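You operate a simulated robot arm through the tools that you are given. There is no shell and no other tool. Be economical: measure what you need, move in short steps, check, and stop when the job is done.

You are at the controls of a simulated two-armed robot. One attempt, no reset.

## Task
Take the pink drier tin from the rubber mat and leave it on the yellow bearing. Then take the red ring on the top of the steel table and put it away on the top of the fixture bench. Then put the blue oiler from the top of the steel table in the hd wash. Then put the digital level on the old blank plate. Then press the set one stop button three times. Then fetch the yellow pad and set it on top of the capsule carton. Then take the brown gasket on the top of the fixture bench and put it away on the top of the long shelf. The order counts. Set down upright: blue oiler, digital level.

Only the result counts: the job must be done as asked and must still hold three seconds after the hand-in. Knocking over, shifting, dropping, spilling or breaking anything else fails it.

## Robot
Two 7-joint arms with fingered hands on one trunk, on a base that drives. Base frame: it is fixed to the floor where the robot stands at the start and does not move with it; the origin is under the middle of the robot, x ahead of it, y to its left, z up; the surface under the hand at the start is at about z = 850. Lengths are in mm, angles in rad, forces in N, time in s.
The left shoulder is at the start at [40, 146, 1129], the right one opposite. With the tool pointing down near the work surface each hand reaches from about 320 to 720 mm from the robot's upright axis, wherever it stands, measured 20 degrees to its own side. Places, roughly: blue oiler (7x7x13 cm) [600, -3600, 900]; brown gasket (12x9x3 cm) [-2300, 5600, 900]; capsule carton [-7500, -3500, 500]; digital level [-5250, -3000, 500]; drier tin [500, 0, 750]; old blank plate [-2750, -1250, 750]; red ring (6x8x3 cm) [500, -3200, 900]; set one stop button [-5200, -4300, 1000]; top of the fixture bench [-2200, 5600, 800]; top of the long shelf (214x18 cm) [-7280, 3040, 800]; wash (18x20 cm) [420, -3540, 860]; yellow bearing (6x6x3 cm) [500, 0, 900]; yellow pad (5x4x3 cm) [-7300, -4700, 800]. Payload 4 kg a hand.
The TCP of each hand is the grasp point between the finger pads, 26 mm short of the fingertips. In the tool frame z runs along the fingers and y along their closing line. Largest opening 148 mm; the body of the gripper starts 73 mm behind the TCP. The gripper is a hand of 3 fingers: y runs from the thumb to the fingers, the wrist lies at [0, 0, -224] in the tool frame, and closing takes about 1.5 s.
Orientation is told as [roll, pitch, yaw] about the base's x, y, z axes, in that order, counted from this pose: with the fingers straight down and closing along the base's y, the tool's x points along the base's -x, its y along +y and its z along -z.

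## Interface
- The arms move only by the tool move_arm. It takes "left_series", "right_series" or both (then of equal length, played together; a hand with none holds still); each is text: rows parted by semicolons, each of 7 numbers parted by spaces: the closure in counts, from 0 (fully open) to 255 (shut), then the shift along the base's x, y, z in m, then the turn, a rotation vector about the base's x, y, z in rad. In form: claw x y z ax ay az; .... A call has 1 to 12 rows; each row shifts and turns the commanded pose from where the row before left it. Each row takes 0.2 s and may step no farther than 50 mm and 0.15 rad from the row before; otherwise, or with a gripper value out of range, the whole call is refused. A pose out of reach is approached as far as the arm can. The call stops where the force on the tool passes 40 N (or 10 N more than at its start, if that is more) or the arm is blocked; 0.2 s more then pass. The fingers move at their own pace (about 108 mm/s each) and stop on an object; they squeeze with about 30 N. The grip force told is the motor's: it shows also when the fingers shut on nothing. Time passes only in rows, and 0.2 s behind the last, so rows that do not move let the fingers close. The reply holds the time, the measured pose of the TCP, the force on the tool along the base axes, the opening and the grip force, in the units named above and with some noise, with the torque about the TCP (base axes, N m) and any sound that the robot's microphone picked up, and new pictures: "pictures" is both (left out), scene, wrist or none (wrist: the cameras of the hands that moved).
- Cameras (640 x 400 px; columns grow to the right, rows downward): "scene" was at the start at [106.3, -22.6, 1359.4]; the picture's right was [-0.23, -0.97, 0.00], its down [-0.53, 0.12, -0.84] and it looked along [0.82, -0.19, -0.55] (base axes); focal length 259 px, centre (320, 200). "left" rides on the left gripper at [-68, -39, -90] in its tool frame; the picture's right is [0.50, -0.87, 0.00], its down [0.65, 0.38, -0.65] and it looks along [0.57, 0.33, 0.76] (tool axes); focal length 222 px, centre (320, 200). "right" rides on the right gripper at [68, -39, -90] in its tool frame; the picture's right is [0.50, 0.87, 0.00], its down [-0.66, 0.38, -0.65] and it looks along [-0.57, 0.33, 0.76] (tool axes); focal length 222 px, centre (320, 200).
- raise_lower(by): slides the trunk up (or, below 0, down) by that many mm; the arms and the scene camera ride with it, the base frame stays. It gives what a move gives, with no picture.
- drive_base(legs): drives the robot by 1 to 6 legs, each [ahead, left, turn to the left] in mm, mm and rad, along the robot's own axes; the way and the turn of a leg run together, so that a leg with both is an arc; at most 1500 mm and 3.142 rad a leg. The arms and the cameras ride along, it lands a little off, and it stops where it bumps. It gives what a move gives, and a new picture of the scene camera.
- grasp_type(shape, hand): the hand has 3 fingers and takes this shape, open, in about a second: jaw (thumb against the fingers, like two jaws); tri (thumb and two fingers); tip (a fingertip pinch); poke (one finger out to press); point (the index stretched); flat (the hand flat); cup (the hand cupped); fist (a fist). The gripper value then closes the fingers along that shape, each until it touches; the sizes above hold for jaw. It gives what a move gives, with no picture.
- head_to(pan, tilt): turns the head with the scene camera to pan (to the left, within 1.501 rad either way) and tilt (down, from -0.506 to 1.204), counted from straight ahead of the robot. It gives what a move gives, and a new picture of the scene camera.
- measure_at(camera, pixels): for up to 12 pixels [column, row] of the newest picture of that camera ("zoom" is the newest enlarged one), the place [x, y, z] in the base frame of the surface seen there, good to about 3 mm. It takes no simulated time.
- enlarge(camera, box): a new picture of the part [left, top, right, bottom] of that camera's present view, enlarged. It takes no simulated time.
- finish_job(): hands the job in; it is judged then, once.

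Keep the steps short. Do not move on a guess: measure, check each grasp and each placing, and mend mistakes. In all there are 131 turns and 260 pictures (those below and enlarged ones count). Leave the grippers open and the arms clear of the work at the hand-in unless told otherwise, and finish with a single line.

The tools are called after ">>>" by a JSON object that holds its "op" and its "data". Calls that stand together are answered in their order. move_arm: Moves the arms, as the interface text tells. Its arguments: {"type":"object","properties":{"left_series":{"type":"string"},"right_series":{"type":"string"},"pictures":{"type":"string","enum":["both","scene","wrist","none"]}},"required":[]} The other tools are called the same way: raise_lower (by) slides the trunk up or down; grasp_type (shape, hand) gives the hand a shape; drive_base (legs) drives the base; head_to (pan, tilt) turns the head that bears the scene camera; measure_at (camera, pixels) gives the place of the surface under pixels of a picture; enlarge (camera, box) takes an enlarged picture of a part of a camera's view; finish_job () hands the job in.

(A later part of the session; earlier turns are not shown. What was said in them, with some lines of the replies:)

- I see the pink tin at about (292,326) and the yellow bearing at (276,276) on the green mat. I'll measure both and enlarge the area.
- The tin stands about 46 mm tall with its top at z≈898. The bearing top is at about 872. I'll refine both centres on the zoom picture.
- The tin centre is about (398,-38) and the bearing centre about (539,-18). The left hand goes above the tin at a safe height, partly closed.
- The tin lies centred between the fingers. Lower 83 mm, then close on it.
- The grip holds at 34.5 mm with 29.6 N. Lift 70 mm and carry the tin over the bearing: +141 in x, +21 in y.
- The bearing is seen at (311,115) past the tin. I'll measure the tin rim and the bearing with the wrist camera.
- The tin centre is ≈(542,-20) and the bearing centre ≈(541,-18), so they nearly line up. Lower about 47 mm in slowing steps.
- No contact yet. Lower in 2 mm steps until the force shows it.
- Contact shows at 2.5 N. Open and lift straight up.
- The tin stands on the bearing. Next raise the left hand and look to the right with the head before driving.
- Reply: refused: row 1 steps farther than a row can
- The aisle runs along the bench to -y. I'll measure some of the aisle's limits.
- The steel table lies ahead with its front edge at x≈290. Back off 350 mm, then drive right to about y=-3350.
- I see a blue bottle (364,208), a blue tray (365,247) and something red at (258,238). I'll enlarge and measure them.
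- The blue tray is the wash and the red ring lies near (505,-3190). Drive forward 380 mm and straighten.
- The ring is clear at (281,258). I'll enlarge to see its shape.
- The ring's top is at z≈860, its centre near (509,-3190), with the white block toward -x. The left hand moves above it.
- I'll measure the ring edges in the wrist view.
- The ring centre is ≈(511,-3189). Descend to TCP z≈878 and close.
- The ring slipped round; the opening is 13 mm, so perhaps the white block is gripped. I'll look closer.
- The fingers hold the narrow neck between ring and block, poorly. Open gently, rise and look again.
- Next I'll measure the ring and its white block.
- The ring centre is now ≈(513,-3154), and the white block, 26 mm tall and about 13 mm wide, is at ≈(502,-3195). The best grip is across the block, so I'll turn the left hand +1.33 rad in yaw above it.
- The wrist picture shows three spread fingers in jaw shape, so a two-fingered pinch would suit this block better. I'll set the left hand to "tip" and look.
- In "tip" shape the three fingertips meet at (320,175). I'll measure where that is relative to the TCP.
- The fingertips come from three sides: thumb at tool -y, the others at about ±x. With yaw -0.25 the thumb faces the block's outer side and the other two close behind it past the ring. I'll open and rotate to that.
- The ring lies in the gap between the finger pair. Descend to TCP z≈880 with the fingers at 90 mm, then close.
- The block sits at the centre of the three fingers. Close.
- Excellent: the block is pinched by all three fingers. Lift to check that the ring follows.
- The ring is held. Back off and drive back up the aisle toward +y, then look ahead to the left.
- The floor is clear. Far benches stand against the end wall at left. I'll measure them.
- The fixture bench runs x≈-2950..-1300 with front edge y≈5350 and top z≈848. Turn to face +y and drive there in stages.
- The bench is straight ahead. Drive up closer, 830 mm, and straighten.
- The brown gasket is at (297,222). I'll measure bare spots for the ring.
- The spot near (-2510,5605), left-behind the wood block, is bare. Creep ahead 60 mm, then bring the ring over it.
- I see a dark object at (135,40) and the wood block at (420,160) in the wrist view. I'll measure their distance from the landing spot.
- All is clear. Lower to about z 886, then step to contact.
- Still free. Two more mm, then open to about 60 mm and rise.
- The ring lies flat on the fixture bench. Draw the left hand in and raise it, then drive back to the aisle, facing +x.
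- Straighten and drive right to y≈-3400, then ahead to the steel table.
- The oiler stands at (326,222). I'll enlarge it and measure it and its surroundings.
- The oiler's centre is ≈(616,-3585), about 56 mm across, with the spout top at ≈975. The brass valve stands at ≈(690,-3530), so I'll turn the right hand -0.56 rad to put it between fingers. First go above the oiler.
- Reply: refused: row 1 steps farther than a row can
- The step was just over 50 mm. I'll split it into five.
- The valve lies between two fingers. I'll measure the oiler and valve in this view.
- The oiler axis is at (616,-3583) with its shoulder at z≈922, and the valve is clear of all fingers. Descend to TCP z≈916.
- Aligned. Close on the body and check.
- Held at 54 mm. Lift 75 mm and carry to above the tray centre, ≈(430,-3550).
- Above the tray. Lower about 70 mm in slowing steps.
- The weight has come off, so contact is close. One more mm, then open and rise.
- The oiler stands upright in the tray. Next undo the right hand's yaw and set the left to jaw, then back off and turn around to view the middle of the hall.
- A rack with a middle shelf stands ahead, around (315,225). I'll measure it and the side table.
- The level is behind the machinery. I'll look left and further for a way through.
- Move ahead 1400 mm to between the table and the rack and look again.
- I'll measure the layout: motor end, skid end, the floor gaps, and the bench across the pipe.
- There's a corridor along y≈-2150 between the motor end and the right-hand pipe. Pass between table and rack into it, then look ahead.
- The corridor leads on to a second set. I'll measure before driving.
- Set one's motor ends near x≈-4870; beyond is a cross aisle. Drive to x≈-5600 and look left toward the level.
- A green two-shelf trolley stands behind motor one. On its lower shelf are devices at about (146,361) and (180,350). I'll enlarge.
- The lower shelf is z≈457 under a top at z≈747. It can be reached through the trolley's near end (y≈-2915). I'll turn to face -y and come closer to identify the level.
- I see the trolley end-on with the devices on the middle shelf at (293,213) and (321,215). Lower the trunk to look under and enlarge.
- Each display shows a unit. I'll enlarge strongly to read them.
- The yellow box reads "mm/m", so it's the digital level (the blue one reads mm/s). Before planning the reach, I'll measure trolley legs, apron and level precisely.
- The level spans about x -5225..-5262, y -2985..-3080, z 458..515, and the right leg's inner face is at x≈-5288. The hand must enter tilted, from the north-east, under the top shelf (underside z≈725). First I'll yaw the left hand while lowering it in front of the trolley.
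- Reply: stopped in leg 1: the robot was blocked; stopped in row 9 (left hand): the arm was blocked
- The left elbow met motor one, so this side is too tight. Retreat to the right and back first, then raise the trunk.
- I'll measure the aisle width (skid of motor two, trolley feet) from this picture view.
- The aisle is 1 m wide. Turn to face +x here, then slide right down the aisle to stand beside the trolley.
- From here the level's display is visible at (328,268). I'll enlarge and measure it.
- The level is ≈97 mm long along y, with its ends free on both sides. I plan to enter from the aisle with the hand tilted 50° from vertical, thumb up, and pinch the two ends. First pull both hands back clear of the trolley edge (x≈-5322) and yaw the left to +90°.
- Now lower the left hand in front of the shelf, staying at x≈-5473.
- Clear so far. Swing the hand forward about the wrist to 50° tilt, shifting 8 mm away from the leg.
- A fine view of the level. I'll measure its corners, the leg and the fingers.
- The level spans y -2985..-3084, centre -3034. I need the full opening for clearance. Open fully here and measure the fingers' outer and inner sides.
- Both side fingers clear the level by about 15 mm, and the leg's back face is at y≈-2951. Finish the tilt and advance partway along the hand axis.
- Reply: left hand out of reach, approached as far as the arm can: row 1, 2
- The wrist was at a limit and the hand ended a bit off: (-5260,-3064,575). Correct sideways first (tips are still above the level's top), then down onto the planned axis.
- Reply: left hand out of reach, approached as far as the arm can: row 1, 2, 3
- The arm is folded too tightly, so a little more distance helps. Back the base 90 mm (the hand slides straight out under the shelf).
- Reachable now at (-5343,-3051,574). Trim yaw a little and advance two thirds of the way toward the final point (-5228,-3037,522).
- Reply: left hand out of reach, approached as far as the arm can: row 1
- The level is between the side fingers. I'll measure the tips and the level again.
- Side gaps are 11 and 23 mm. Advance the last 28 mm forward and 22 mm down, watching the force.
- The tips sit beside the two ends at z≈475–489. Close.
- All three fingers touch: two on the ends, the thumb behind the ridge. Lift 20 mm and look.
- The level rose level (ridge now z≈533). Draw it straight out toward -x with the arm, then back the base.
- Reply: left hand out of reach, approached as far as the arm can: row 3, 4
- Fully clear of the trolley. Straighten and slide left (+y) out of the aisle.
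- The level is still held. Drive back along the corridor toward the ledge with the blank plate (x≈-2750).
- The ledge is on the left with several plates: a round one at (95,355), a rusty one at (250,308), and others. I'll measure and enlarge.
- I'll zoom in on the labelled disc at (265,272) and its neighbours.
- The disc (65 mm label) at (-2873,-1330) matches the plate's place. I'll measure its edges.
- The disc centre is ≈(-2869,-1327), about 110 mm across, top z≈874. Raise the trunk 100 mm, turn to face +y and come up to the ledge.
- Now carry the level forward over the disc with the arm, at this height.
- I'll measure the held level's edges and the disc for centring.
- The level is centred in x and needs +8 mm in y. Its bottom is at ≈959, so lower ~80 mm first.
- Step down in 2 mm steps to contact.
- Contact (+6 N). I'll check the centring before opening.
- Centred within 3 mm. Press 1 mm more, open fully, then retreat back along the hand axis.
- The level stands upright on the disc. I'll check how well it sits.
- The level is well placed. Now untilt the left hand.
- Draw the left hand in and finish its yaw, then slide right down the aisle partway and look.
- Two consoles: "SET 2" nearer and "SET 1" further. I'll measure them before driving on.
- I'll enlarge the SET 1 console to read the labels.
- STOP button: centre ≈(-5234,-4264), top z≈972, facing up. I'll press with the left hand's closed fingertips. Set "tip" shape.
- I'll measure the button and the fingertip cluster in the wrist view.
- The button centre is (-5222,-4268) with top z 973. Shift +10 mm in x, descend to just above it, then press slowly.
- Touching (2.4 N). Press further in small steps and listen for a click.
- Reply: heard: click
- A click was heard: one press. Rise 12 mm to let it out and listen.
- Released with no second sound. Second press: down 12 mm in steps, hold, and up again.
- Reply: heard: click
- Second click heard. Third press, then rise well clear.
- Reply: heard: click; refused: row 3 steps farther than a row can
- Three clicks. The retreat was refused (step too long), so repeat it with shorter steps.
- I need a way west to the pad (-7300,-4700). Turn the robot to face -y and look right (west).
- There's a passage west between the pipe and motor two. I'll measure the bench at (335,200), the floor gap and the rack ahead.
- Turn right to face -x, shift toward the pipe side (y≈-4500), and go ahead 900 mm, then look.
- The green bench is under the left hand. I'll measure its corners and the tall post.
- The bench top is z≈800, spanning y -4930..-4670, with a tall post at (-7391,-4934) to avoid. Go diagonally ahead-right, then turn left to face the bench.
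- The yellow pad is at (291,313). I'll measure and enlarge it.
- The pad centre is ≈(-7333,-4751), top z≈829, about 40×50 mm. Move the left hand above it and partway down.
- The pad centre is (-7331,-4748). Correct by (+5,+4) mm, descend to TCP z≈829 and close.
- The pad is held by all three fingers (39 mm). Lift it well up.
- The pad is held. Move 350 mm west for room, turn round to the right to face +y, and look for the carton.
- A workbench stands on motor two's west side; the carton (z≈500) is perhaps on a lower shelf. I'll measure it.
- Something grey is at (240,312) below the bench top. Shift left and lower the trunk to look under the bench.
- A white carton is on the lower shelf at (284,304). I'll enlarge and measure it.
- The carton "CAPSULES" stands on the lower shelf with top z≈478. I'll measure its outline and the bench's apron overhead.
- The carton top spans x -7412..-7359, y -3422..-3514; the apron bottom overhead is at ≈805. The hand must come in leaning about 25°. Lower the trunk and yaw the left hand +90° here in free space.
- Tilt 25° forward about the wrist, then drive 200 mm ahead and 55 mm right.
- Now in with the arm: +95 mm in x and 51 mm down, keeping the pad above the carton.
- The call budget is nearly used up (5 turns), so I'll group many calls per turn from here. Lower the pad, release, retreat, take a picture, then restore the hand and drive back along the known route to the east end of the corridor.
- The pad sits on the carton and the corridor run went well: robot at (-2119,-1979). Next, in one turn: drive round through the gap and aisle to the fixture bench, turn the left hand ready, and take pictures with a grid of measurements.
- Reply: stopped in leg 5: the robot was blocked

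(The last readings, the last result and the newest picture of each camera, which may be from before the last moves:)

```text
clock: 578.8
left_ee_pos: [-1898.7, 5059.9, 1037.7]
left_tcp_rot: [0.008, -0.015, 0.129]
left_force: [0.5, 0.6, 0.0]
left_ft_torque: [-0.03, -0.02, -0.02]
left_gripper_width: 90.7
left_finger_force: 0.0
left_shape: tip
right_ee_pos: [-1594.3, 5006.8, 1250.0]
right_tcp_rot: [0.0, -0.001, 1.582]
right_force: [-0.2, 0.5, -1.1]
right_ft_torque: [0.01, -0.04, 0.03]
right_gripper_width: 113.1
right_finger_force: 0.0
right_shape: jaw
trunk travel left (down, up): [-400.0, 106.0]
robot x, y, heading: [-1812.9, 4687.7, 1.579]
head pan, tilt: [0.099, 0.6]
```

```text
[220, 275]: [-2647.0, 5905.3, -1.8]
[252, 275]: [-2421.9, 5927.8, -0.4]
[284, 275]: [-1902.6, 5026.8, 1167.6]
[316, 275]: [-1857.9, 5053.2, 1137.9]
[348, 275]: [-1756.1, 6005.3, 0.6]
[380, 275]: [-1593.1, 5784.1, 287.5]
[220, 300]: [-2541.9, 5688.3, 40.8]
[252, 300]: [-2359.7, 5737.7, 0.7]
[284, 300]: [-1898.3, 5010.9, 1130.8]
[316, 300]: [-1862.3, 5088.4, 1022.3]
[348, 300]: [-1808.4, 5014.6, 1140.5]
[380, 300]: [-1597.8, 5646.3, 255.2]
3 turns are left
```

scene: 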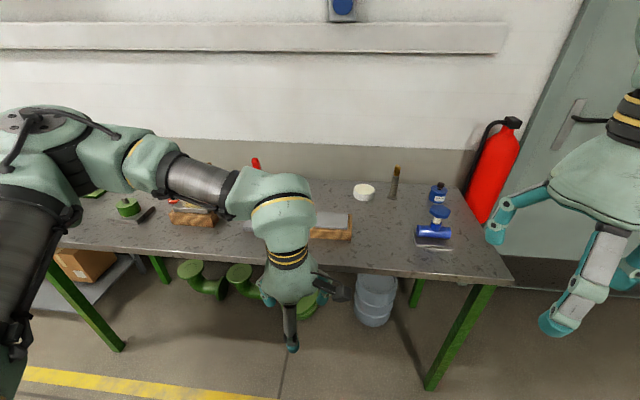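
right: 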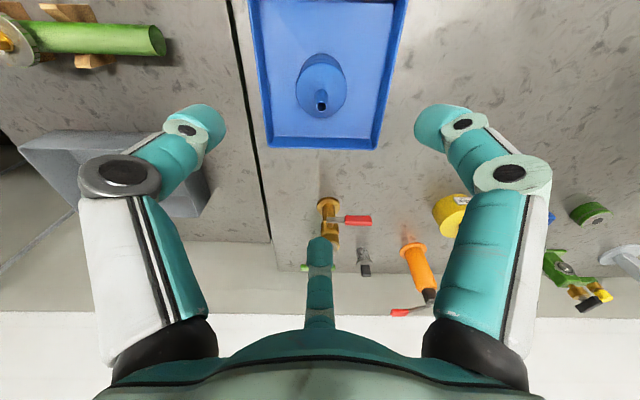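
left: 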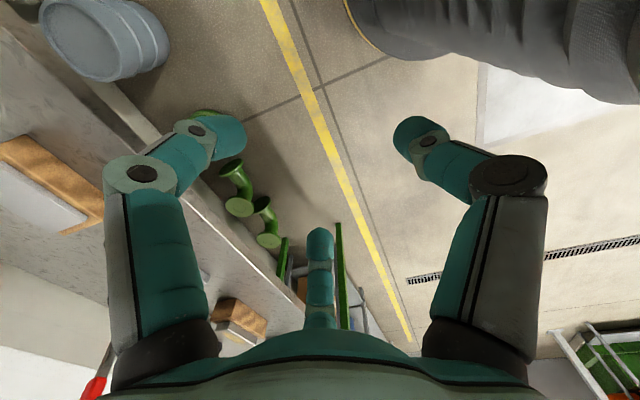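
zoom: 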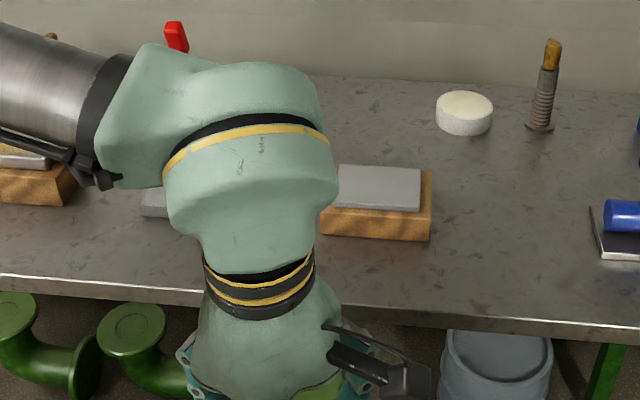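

The robot drifted and was stopped by a bench on the way; it now stands at (-1813,4688), and the gasket is hidden behind the arm. Reposition to (-2205,4985), view the long shelf to the west, then put the left hand above the gasket and take measurement grids.

>>> {"op": "drive_base", "data": {"legs": [[0, 392, -0.009], [300, 0, 0]]}}

>>> {"op": "head_to", "data": {"pan": 1.5, "tilt": 0.25}}

>>> {"op": "enlarge", "data": {"camera": "scene", "box": [80, 90, 360, 265]}}

>>> {"op": "measure_at", "data": {"camera": "scene", "pixels": [[140, 165], [160, 165], [180, 165], [200, 165], [220, 165], [240, 165], [140, 178], [160, 178], [180, 178], [200, 178], [220, 178], [240, 178]]}}

>>> {"op": "measure_at", "data": {"camera": "scene", "pixels": [[140, 172], [170, 172], [200, 172], [230, 172], [260, 172], [290, 172], [140, 215], [180, 215], [220, 215], [260, 215], [300, 215], [340, 215]]}}

>>> {"op": "head_to", "data": {"pan": 0.1, "tilt": 0.6}}

>>> {"op": "move_arm", "data": {"left_series": "100 -0.009 0.0405 -0.008 0 0 -0.06;100 -0.009 0.0405 -0.008 0 0 -0.06;100 -0.009 0.0405 -0.008 0 0 0;100 -0.009 0.0405 -0.008 0 0 0;100 -0.009 0.0405 -0.009 0 0 0;100 -0.009 0.0405 -0.009 0 0 0;100 0 0 0 0 0 0;100 0 0 0 0 0 0", "pictures": "both"}}

>>> {"op": "enlarge", "data": {"camera": "left", "box": [220, 30, 420, 180]}}

>>> {"op": "measure_at", "data": {"camera": "left", "pixels": [[270, 75], [290, 75], [310, 75], [330, 75], [350, 75], [370, 75], [270, 93], [290, 93], [310, 93], [330, 93], [350, 93], [370, 93]]}}

>>> {"op": "measure_at", "data": {"camera": "left", "pixels": [[270, 111], [290, 111], [310, 111], [330, 111], [350, 111], [370, 111], [270, 129], [290, 129], [310, 129], [330, 129], [350, 129], [370, 129]]}}

>>> {"op": "measure_at", "data": {"camera": "left", "pixels": [[270, 147], [290, 147], [310, 147], [330, 147], [350, 147], [370, 147], [270, 57], [290, 57], [310, 57], [330, 57], [350, 57], [370, 57]]}}

```text
clock: 582.9
left_ee_pos: [-2276.6, 5355.8, 1040.2]
left_tcp_rot: [0.011, -0.014, 0.128]
left_force: [-1.3, -0.8, 0.2]
left_ft_torque: [0.02, -0.03, 0.01]
left_gripper_width: 90.6
left_finger_force: 0.1
left_shape: tip
right_ee_pos: [-1974.2, 5300.9, 1249.8]
right_tcp_rot: [0.0, -0.002, 1.573]
right_force: [0.4, -0.2, -0.3]
right_ft_torque: [-0.01, -0.03, -0.01]
right_gripper_width: 113.2
right_finger_force: 0.0
right_shape: jaw
trunk travel left (down, up): [-400.0, 106.0]
robot x, y, heading: [-2194.5, 4982.5, 1.576]
head pan, tilt: [0.099, 0.6]
```

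scene: 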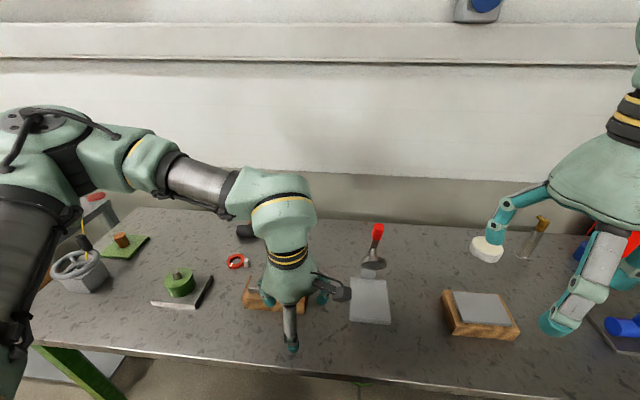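

```text
clock: 584.4
left_ee_pos: [-2277.3, 5357.0, 1038.7]
left_tcp_rot: [0.008, -0.013, 0.128]
left_force: [-0.5, 0.5, 0.6]
left_ft_torque: [0.0, 0.02, 0.03]
left_gripper_width: 90.6
left_finger_force: 0.0
left_shape: tip
right_ee_pos: [-1972.7, 5301.3, 1248.5]
right_tcp_rot: [0.001, 0.0, 1.574]
right_force: [0.5, 0.2, 0.7]
right_ft_torque: [0.03, 0.01, 0.0]
right_gripper_width: 113.1
right_finger_force: 0.0
right_shape: jaw
trunk travel left (down, up): [-400.0, 106.0]
robot x, y, heading: [-2194.2, 4986.3, 1.575]
head pan, tilt: [1.499, 0.25]
```

scene: 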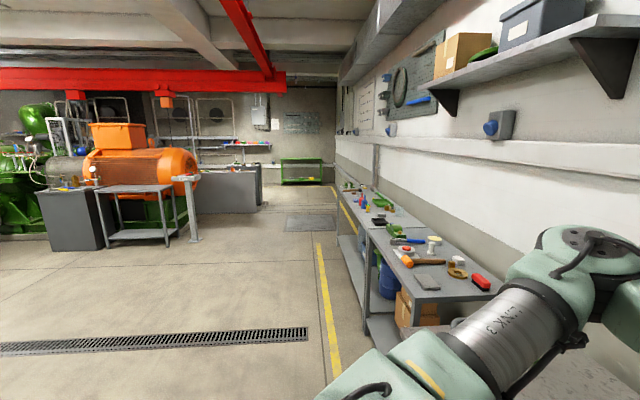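

```text
2.29 times, centred on (220, 178) of scene
```

zoom: 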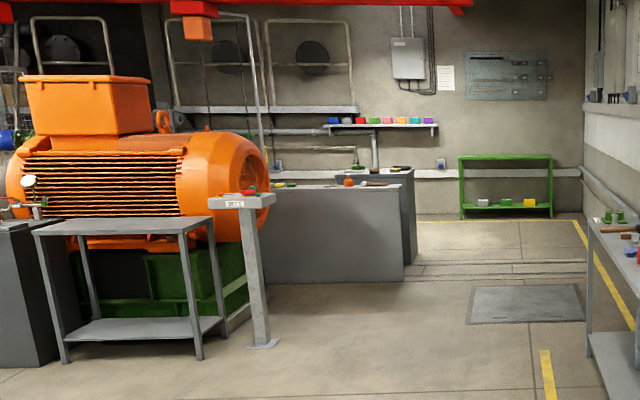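

```text
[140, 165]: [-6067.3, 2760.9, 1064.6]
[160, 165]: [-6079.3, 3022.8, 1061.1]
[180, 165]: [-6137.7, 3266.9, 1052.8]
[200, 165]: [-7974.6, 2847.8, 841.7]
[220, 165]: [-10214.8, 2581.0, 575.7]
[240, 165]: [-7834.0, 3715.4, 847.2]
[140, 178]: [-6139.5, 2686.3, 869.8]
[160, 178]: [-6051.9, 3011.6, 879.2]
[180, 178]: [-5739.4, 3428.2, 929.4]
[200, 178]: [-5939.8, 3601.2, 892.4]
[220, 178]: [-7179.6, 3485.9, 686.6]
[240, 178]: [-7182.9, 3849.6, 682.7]
```

```text
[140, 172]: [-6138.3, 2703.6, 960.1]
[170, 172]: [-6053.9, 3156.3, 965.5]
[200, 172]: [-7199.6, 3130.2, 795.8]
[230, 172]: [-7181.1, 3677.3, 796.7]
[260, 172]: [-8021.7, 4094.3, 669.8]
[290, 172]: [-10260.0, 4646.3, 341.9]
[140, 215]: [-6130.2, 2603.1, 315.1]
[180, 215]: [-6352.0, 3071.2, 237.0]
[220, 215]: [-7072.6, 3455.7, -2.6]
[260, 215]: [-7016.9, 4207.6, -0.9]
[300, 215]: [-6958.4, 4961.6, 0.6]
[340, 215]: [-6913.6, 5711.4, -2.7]
```

```text
clock: 585.9
left_ee_pos: [-2277.2, 5357.0, 1038.4]
left_tcp_rot: [0.008, -0.013, 0.129]
left_force: [-0.5, 0.1, -0.6]
left_ft_torque: [-0.01, 0.02, 0.01]
left_gripper_width: 90.6
left_finger_force: 0.0
left_shape: tip
right_ee_pos: [-1973.1, 5301.6, 1249.1]
right_tcp_rot: [-0.001, 0.0, 1.575]
right_force: [-0.4, -0.2, -0.4]
right_ft_torque: [-0.02, 0.01, -0.01]
right_gripper_width: 113.0
right_finger_force: 0.0
right_shape: jaw
trunk travel left (down, up): [-400.0, 106.0]
robot x, y, heading: [-2194.9, 4985.3, 1.577]
head pan, tilt: [0.099, 0.6]
```

scene: 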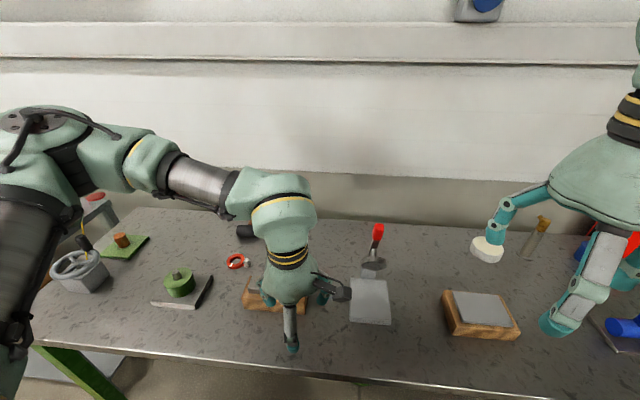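

```text
clock: 587.7
left_ee_pos: [-2331.8, 5602.0, 986.1]
left_tcp_rot: [0.01, -0.014, 0.006]
left_force: [0.3, 0.2, 0.7]
left_ft_torque: [0.0, 0.0, 0.0]
left_gripper_width: 90.7
left_finger_force: 0.1
left_shape: tip
right_ee_pos: [-1973.9, 5302.0, 1249.0]
right_tcp_rot: [0.001, 0.0, 1.575]
right_force: [-0.5, -0.3, -0.3]
right_ft_torque: [-0.01, 0.02, 0.02]
right_gripper_width: 113.1
right_finger_force: 0.0
right_shape: jaw
trunk travel left (down, up): [-400.0, 106.0]
robot x, y, heading: [-2196.3, 4986.3, 1.569]
head pan, tilt: [0.099, 0.6]
```

scene: 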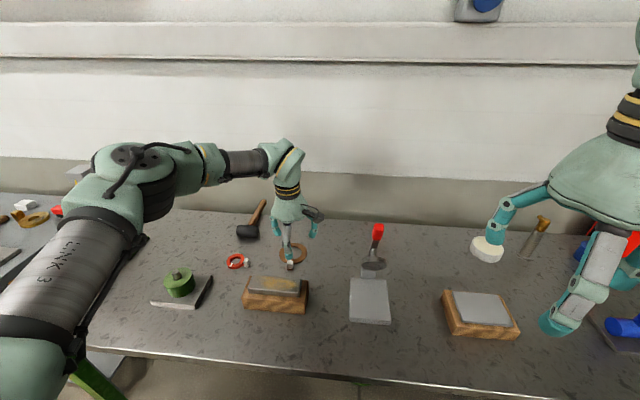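
left: 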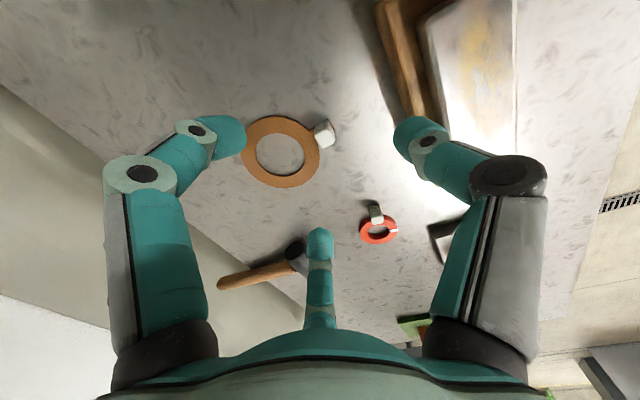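

```text
2.67 times, centred on (320, 105) of left
```

zoom: 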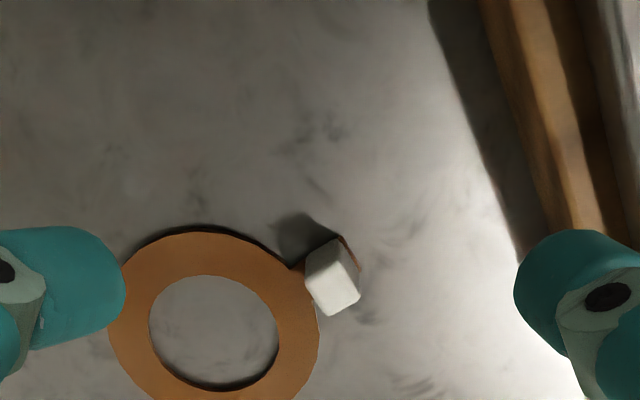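

```text
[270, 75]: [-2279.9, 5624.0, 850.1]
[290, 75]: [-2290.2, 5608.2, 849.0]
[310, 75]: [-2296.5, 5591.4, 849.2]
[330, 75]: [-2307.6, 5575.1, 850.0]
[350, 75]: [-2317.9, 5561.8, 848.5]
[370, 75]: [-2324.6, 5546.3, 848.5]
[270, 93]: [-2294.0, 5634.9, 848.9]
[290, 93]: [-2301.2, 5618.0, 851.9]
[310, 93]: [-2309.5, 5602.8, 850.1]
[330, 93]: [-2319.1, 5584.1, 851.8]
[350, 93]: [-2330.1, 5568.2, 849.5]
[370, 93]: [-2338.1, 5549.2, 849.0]
```

```text
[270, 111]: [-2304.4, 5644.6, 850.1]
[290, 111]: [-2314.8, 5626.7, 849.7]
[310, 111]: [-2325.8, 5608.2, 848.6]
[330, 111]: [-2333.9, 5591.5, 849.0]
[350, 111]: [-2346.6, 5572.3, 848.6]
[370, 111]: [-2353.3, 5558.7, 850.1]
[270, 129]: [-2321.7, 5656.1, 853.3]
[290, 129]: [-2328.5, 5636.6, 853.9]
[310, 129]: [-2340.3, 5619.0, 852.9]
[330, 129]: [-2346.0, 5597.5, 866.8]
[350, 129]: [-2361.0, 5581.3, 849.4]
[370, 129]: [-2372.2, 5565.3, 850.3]
```

```text
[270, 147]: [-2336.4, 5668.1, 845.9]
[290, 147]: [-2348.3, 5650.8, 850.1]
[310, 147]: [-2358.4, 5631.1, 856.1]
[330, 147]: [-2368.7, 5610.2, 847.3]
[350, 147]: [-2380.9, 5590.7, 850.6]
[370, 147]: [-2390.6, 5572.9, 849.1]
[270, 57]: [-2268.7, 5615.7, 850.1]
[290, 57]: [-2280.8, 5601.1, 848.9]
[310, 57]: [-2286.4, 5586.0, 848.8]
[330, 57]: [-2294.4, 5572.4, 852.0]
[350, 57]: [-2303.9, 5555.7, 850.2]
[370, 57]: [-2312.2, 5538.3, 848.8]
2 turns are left
```

Gasket: block centre ≈(-2349.5,5603), gasket about 5 mm thick. The long shelf: front face x≈-7180, top z≈797, bare stretch around y≈3360..3640. In this turn: pinch the block, lift, drive to the long shelf and measure it.

>>> {"op": "move_arm", "data": {"left_series": "140 -0.0177 0.001 -0.036 0 0 0;140 0 0 -0.035 0 0 0;140 0 0 -0.02 0 0 0;140 0 0 -0.012 0 0 0;140 0 0 -0.003 0 0 0;140 0 0 0 0 0 0;255 0 0 0 0 0 0;255 0 0 0 0 0 0;255 0 0 0 0 0 0;255 0 0 0 0 0 0;255 0 0 0 0 0 0;255 0 0 0 0 0 0", "pictures": "wrist"}}

>>> {"op": "move_arm", "data": {"left_series": "255 0 0 0.02 0 0 0;255 0 0 0.03 0 0 0;255 0 0 0.04 0 0 0;255 0 0 0.04 0 0 0;255 0 0 0.04 0 0 0;255 0 -0.04 0.025 0 0 0;255 0 -0.04 0.025 0 0 0;255 0 -0.04 0.025 0 0 0;255 0 -0.04 0.025 0 0 0;255 0 -0.04 0.025 0 0 0;255 0 0 0 0 0 0", "pictures": "wrist"}}

>>> {"op": "drive_base", "data": {"legs": [[-350, 0, 0], [0, 0, 1.572], [1500, 0, 0], [1500, 0, 0], [1500, 0, 0], [30, 0, 0]]}}

>>> {"op": "drive_base", "data": {"legs": [[0, 870, 0]]}}

>>> {"op": "head_to", "data": {"pan": 0.15, "tilt": 0.75}}

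>>> {"op": "measure_at", "data": {"camera": "scene", "pixels": [[120, 150], [200, 150], [280, 150], [360, 150], [440, 150], [520, 150], [120, 200], [200, 200], [280, 200], [360, 200], [440, 200], [520, 200]]}}

>>> {"op": "measure_at", "data": {"camera": "scene", "pixels": [[120, 175], [200, 175], [280, 175], [360, 175], [440, 175], [520, 175], [120, 240], [200, 240], [280, 240], [360, 240], [440, 240], [520, 240]]}}

>>> {"op": "measure_at", "data": {"camera": "left", "pixels": [[300, 60], [340, 60], [380, 60], [300, 100], [340, 100], [380, 100], [400, 130], [240, 60], [200, 60], [420, 60], [450, 60], [260, 100]]}}

```text
clock: 590.3
left_ee_pos: [-2347.3, 5602.8, 881.3]
left_tcp_rot: [0.009, -0.014, 0.007]
left_force: [-0.3, -0.9, -0.4]
left_ft_torque: [0.04, 0.02, 0.01]
left_gripper_width: 8.9
left_finger_force: 29.7
left_shape: tip
right_ee_pos: [-1973.2, 5302.4, 1249.5]
right_tcp_rot: [0.0, -0.001, 1.575]
right_force: [0.3, 0.0, -0.6]
right_ft_torque: [-0.02, 0.0, -0.01]
right_gripper_width: 112.7
right_finger_force: 0.1
right_shape: jaw
trunk travel left (down, up): [-400.0, 106.0]
robot x, y, heading: [-2193.6, 4985.8, 1.576]
head pan, tilt: [0.099, 0.6]
```

left: 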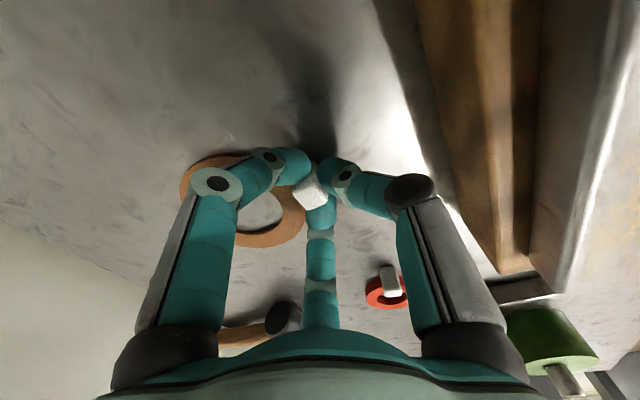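

```text
clock: 592.7
left_ee_pos: [-2348.0, 5397.6, 1180.7]
left_tcp_rot: [0.007, -0.014, 0.009]
left_force: [0.1, 0.3, -0.9]
left_ft_torque: [-0.03, 0.04, -0.01]
left_gripper_width: 9.0
left_finger_force: 30.1
left_shape: tip
right_ee_pos: [-1972.1, 5302.1, 1249.2]
right_tcp_rot: [-0.001, 0.002, 1.574]
right_force: [0.2, 0.0, 0.3]
right_ft_torque: [0.02, 0.0, -0.02]
right_gripper_width: 112.9
right_finger_force: 0.2
right_shape: jaw
trunk travel left (down, up): [-400.0, 106.0]
robot x, y, heading: [-2198.4, 4982.6, 1.572]
head pan, tilt: [0.099, 0.6]
```

left: 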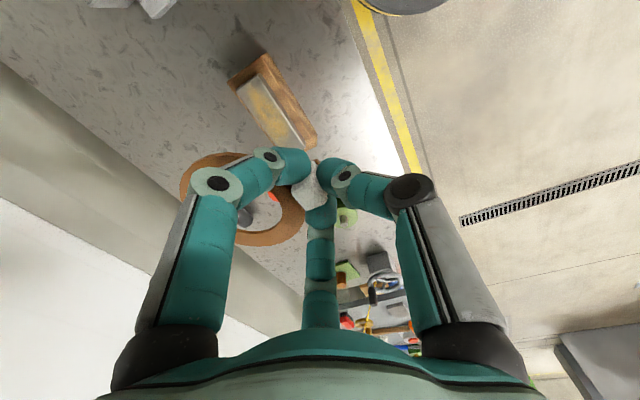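

```text
clock: 620.2
left_ee_pos: [-7050.4, 4211.0, 1183.5]
left_tcp_rot: [0.018, -0.014, 1.651]
left_force: [0.4, 0.0, -0.8]
left_ft_torque: [0.01, 0.08, 0.0]
left_gripper_width: 8.6
left_finger_force: 29.9
left_shape: tip
right_ee_pos: [-6980.8, 4590.7, 1252.3]
right_tcp_rot: [0.0, -0.007, -3.064]
right_force: [0.4, -0.7, 0.3]
right_ft_torque: [0.03, 0.08, 0.02]
right_gripper_width: 112.7
right_finger_force: 0.0
right_shape: jaw
trunk travel left (down, up): [-400.0, 106.0]
robot x, y, heading: [-6651.9, 4391.0, -3.063]
head pan, tilt: [0.099, 0.6]
```

scene: 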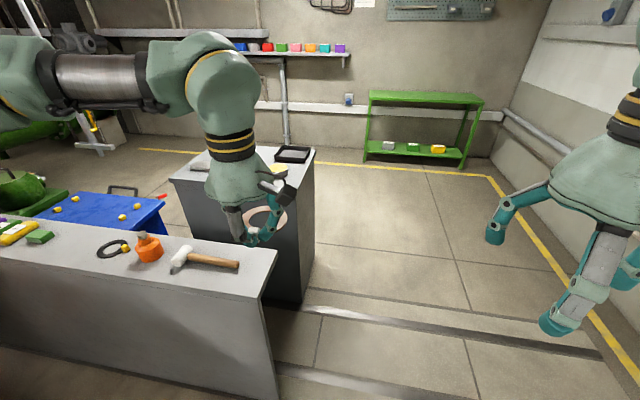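

```text
clock: 624.9
left_ee_pos: [-7002.0, 3375.2, 1181.5]
left_tcp_rot: [0.006, 0.006, 1.645]
left_force: [-0.2, 0.0, -0.4]
left_ft_torque: [0.0, -0.02, 0.0]
left_gripper_width: 8.6
left_finger_force: 29.6
left_shape: tip
right_ee_pos: [-6931.2, 3756.0, 1244.0]
right_tcp_rot: [0.021, 0.004, -3.068]
right_force: [0.5, 0.4, 1.0]
right_ft_torque: [-0.06, 0.0, -0.01]
right_gripper_width: 112.9
right_finger_force: 0.1
right_shape: jaw
trunk travel left (down, up): [-400.0, 106.0]
robot x, y, heading: [-6591.8, 3535.1, -3.073]
head pan, tilt: [0.099, 0.6]
stopped in leg 1: the robot was blocked; the commanded pose is now the measured one
```

scene: 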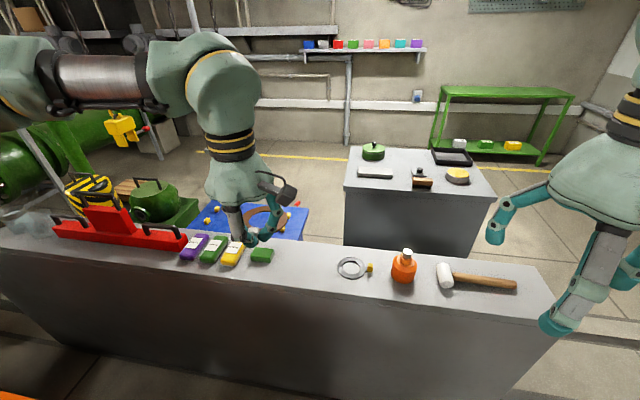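

```text
clock: 625.6
left_ee_pos: [-7001.8, 3374.0, 1181.0]
left_tcp_rot: [0.006, 0.007, 1.645]
left_force: [-0.9, 1.0, -1.2]
left_ft_torque: [-0.01, -0.03, -0.05]
left_gripper_width: 8.6
left_finger_force: 29.6
left_shape: tip
right_ee_pos: [-6932.2, 3757.3, 1243.4]
right_tcp_rot: [0.021, 0.004, -3.069]
right_force: [0.8, 1.5, 0.2]
right_ft_torque: [0.0, 0.01, -0.01]
right_gripper_width: 113.1
right_finger_force: 0.1
right_shape: jaw
trunk travel left (down, up): [-400.0, 106.0]
robot x, y, heading: [-6590.4, 3533.6, -3.068]
head pan, tilt: [0.15, 0.75]
```

scene: 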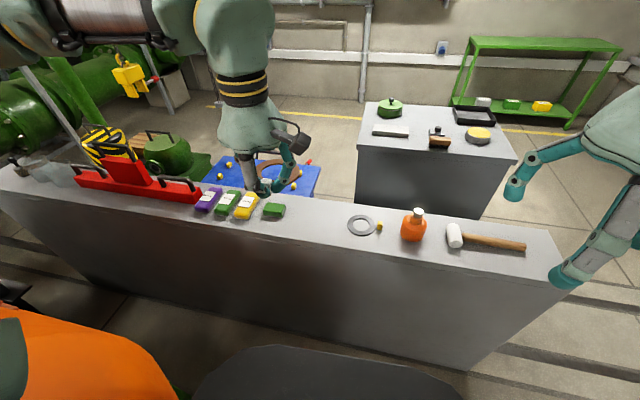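

```text
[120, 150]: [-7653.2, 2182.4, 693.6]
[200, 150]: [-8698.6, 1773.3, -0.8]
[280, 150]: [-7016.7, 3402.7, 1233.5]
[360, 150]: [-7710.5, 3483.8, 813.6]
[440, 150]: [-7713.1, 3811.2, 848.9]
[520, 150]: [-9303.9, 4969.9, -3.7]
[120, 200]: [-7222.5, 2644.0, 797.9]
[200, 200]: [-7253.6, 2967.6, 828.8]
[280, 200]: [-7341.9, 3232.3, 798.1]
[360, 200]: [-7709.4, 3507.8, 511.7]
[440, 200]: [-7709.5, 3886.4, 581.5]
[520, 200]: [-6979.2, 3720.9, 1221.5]
```

```text
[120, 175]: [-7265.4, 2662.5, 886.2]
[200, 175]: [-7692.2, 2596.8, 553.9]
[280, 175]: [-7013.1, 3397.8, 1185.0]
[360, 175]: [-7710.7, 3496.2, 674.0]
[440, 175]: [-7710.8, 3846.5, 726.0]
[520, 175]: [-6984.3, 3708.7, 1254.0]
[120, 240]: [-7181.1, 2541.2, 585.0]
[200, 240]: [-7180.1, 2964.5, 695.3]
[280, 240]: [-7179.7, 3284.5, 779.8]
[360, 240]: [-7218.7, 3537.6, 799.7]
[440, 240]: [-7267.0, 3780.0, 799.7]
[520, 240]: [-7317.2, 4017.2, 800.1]
```

```text
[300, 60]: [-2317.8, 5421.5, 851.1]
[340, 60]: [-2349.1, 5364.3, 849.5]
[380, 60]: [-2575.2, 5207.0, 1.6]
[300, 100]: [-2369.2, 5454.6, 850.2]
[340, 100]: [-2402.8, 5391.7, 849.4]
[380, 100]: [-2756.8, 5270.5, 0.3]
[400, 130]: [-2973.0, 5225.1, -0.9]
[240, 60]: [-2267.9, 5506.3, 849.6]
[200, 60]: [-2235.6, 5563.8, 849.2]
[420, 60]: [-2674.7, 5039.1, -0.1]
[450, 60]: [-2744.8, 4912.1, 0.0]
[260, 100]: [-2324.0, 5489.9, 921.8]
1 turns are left
```

The gasket is held (8.6 mm). The shelf top is z≈800 with a bare stretch at y≈3265–3485. In this last turn: ease off 60 mm from where the base was stopped, set the gasket down at about (-7280,3375), open, withdraw, and hand in.

>>> {"op": "drive_base", "data": {"legs": [[0, -60, 0]]}}

>>> {"op": "move_arm", "data": {"left_series": "255 -0.043 -0.011 0 0 0 0;255 -0.043 -0.011 0 0 0 0;255 -0.043 -0.011 0 0 0 0;255 -0.043 -0.011 0 0 0 0;255 -0.043 -0.011 0 0 0 0;255 0 0 -0.045 0 0 0;255 0 0 -0.045 0 0 0;255 0 0 -0.045 0 0 0;255 0 0 -0.045 0 0 0;255 0 0 -0.045 0 0 0;255 0 0 -0.045 0 0 0;255 0 0 -0.045 0 0 0", "pictures": "none"}}

>>> {"op": "move_arm", "data": {"left_series": "255 0 0 -0.02 0 0 0;255 0 0 -0.008 0 0 0;255 0 0 -0.003 0 0 0;255 0 0 -0.002 0 0 0;255 0 0 -0.001 0 0 0;255 0 0 0 0 0 0;180 0 0 0 0 0 0;130 0 0 0 0 0 0;100 0 0 0 0 0 0;100 0 0 0 0 0 0;100 0 0 0.03 0 0 0;100 0 0 0.045 0 0 0", "pictures": "wrist"}}

>>> {"op": "move_arm", "data": {"left_series": "60 0 0 0.045 0 0 0;60 0 0 0.045 0 0 0;30 0 0 0.045 0 0 0;0 0 0 0.045 0 0 0;0 0.04 0.01 0.02 0 0 0;0 0.04 0.01 0.02 0 0 0;0 0.04 0.01 0 0 0 0;0 0.04 0.01 0 0 0 0;0 0 0 0 0 0 0", "pictures": "both"}}

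>>> {"op": "finish_job", "data": {}}

```text
clock: 626.6
left_ee_pos: [-6999.3, 3402.7, 1178.4]
left_tcp_rot: [0.009, -0.021, 1.649]
left_force: [-0.3, -0.8, -1.6]
left_ft_torque: [0.09, -0.02, -0.02]
left_gripper_width: 8.5
left_finger_force: 30.1
left_shape: tip
right_ee_pos: [-6929.6, 3783.2, 1250.0]
right_tcp_rot: [-0.007, 0.001, -3.063]
right_force: [-0.5, -0.9, 1.1]
right_ft_torque: [0.08, 0.01, -0.01]
right_gripper_width: 112.8
right_finger_force: 0.1
right_shape: jaw
trunk travel left (down, up): [-400.0, 106.0]
robot x, y, heading: [-6597.8, 3591.1, -3.063]
head pan, tilt: [0.15, 0.75]
```

scene: 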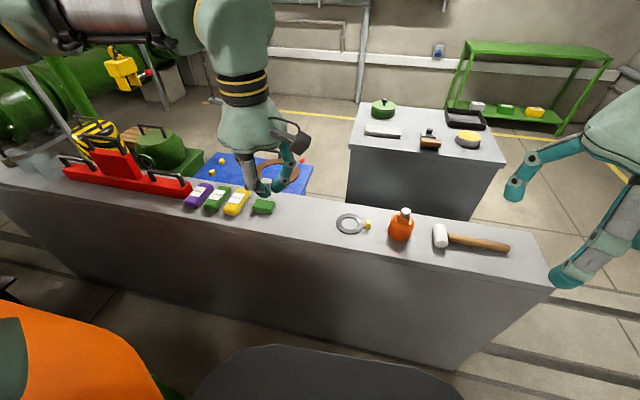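

```text
clock: 629.2
left_ee_pos: [-7152.0, 3369.5, 865.2]
left_tcp_rot: [0.008, -0.017, 1.651]
left_force: [-0.7, -0.4, -0.4]
left_ft_torque: [-0.04, -0.03, 0.04]
left_gripper_width: 8.6
left_finger_force: 30.1
left_shape: tip
left hand out of reach, approached as far as the arm can: row 4, 5
right_ee_pos: [-6930.2, 3790.9, 1249.1]
right_tcp_rot: [0.0, 0.002, -3.064]
right_force: [-0.4, 0.3, -0.2]
right_ft_torque: [0.02, 0.02, -0.05]
right_gripper_width: 112.8
right_finger_force: 0.1
right_shape: jaw
trunk travel left (down, up): [-400.0, 106.0]
robot x, y, heading: [-6593.8, 3589.6, -3.068]
head pan, tilt: [0.15, 0.75]
```

```text
clock: 631.8
left_ee_pos: [-7147.5, 3371.1, 907.4]
left_tcp_rot: [0.009, -0.015, 1.65]
left_force: [-0.6, 0.4, 0.1]
left_ft_torque: [0.02, -0.02, 0.04]
left_gripper_width: 89.4
left_finger_force: 0.0
left_shape: tip
right_ee_pos: [-6927.2, 3790.6, 1249.4]
right_tcp_rot: [0.0, 0.0, -3.066]
right_force: [0.4, 0.1, 0.0]
right_ft_torque: [0.0, -0.01, -0.01]
right_gripper_width: 113.0
right_finger_force: 0.1
right_shape: jaw
trunk travel left (down, up): [-400.0, 106.0]
robot x, y, heading: [-6597.3, 3593.1, -3.069]
head pan, tilt: [0.15, 0.75]
```

left: 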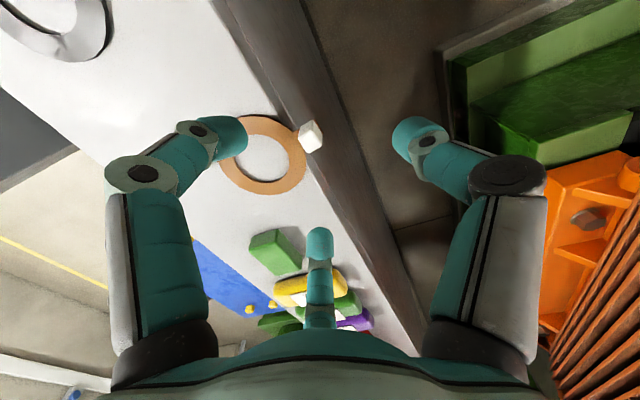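

```text
clock: 633.8
left_ee_pos: [-6991.0, 3409.8, 1125.2]
left_tcp_rot: [0.01, -0.016, 1.652]
left_force: [-0.5, -0.7, 0.1]
left_ft_torque: [0.0, -0.03, -0.02]
left_gripper_width: 147.8
left_finger_force: 0.1
left_shape: tip
right_ee_pos: [-6929.1, 3789.8, 1249.9]
right_tcp_rot: [-0.002, 0.0, -3.065]
right_force: [0.2, 0.5, -0.5]
right_ft_torque: [0.02, 0.02, 0.03]
right_gripper_width: 113.0
right_finger_force: 0.1
right_shape: jaw
trunk travel left (down, up): [-400.0, 106.0]
robot x, y, heading: [-6597.3, 3594.9, -3.069]
head pan, tilt: [0.15, 0.75]
```

scene: 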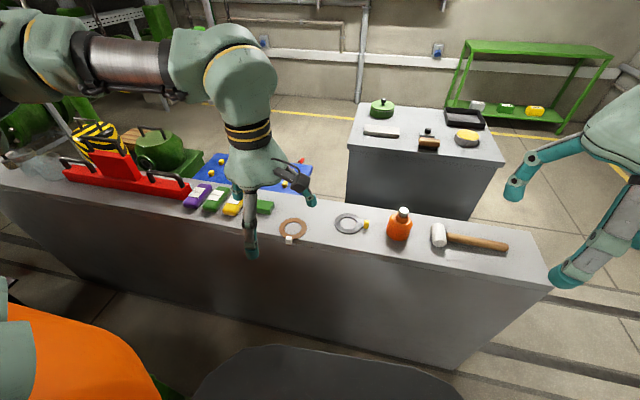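
left: 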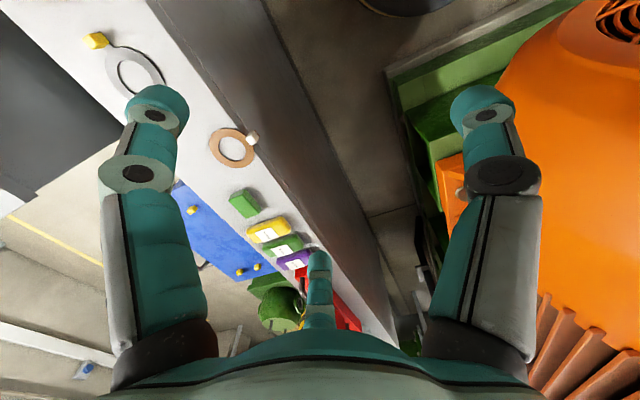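

```text
The job is handed in.
```

All seven steps were carried out in order and the job is handed in; the gasket lies on the long shelf with its white block just over the front edge (arm out of reach there), and the base or arm was stopped by contact three times on the way, with nothing seen to have moved.
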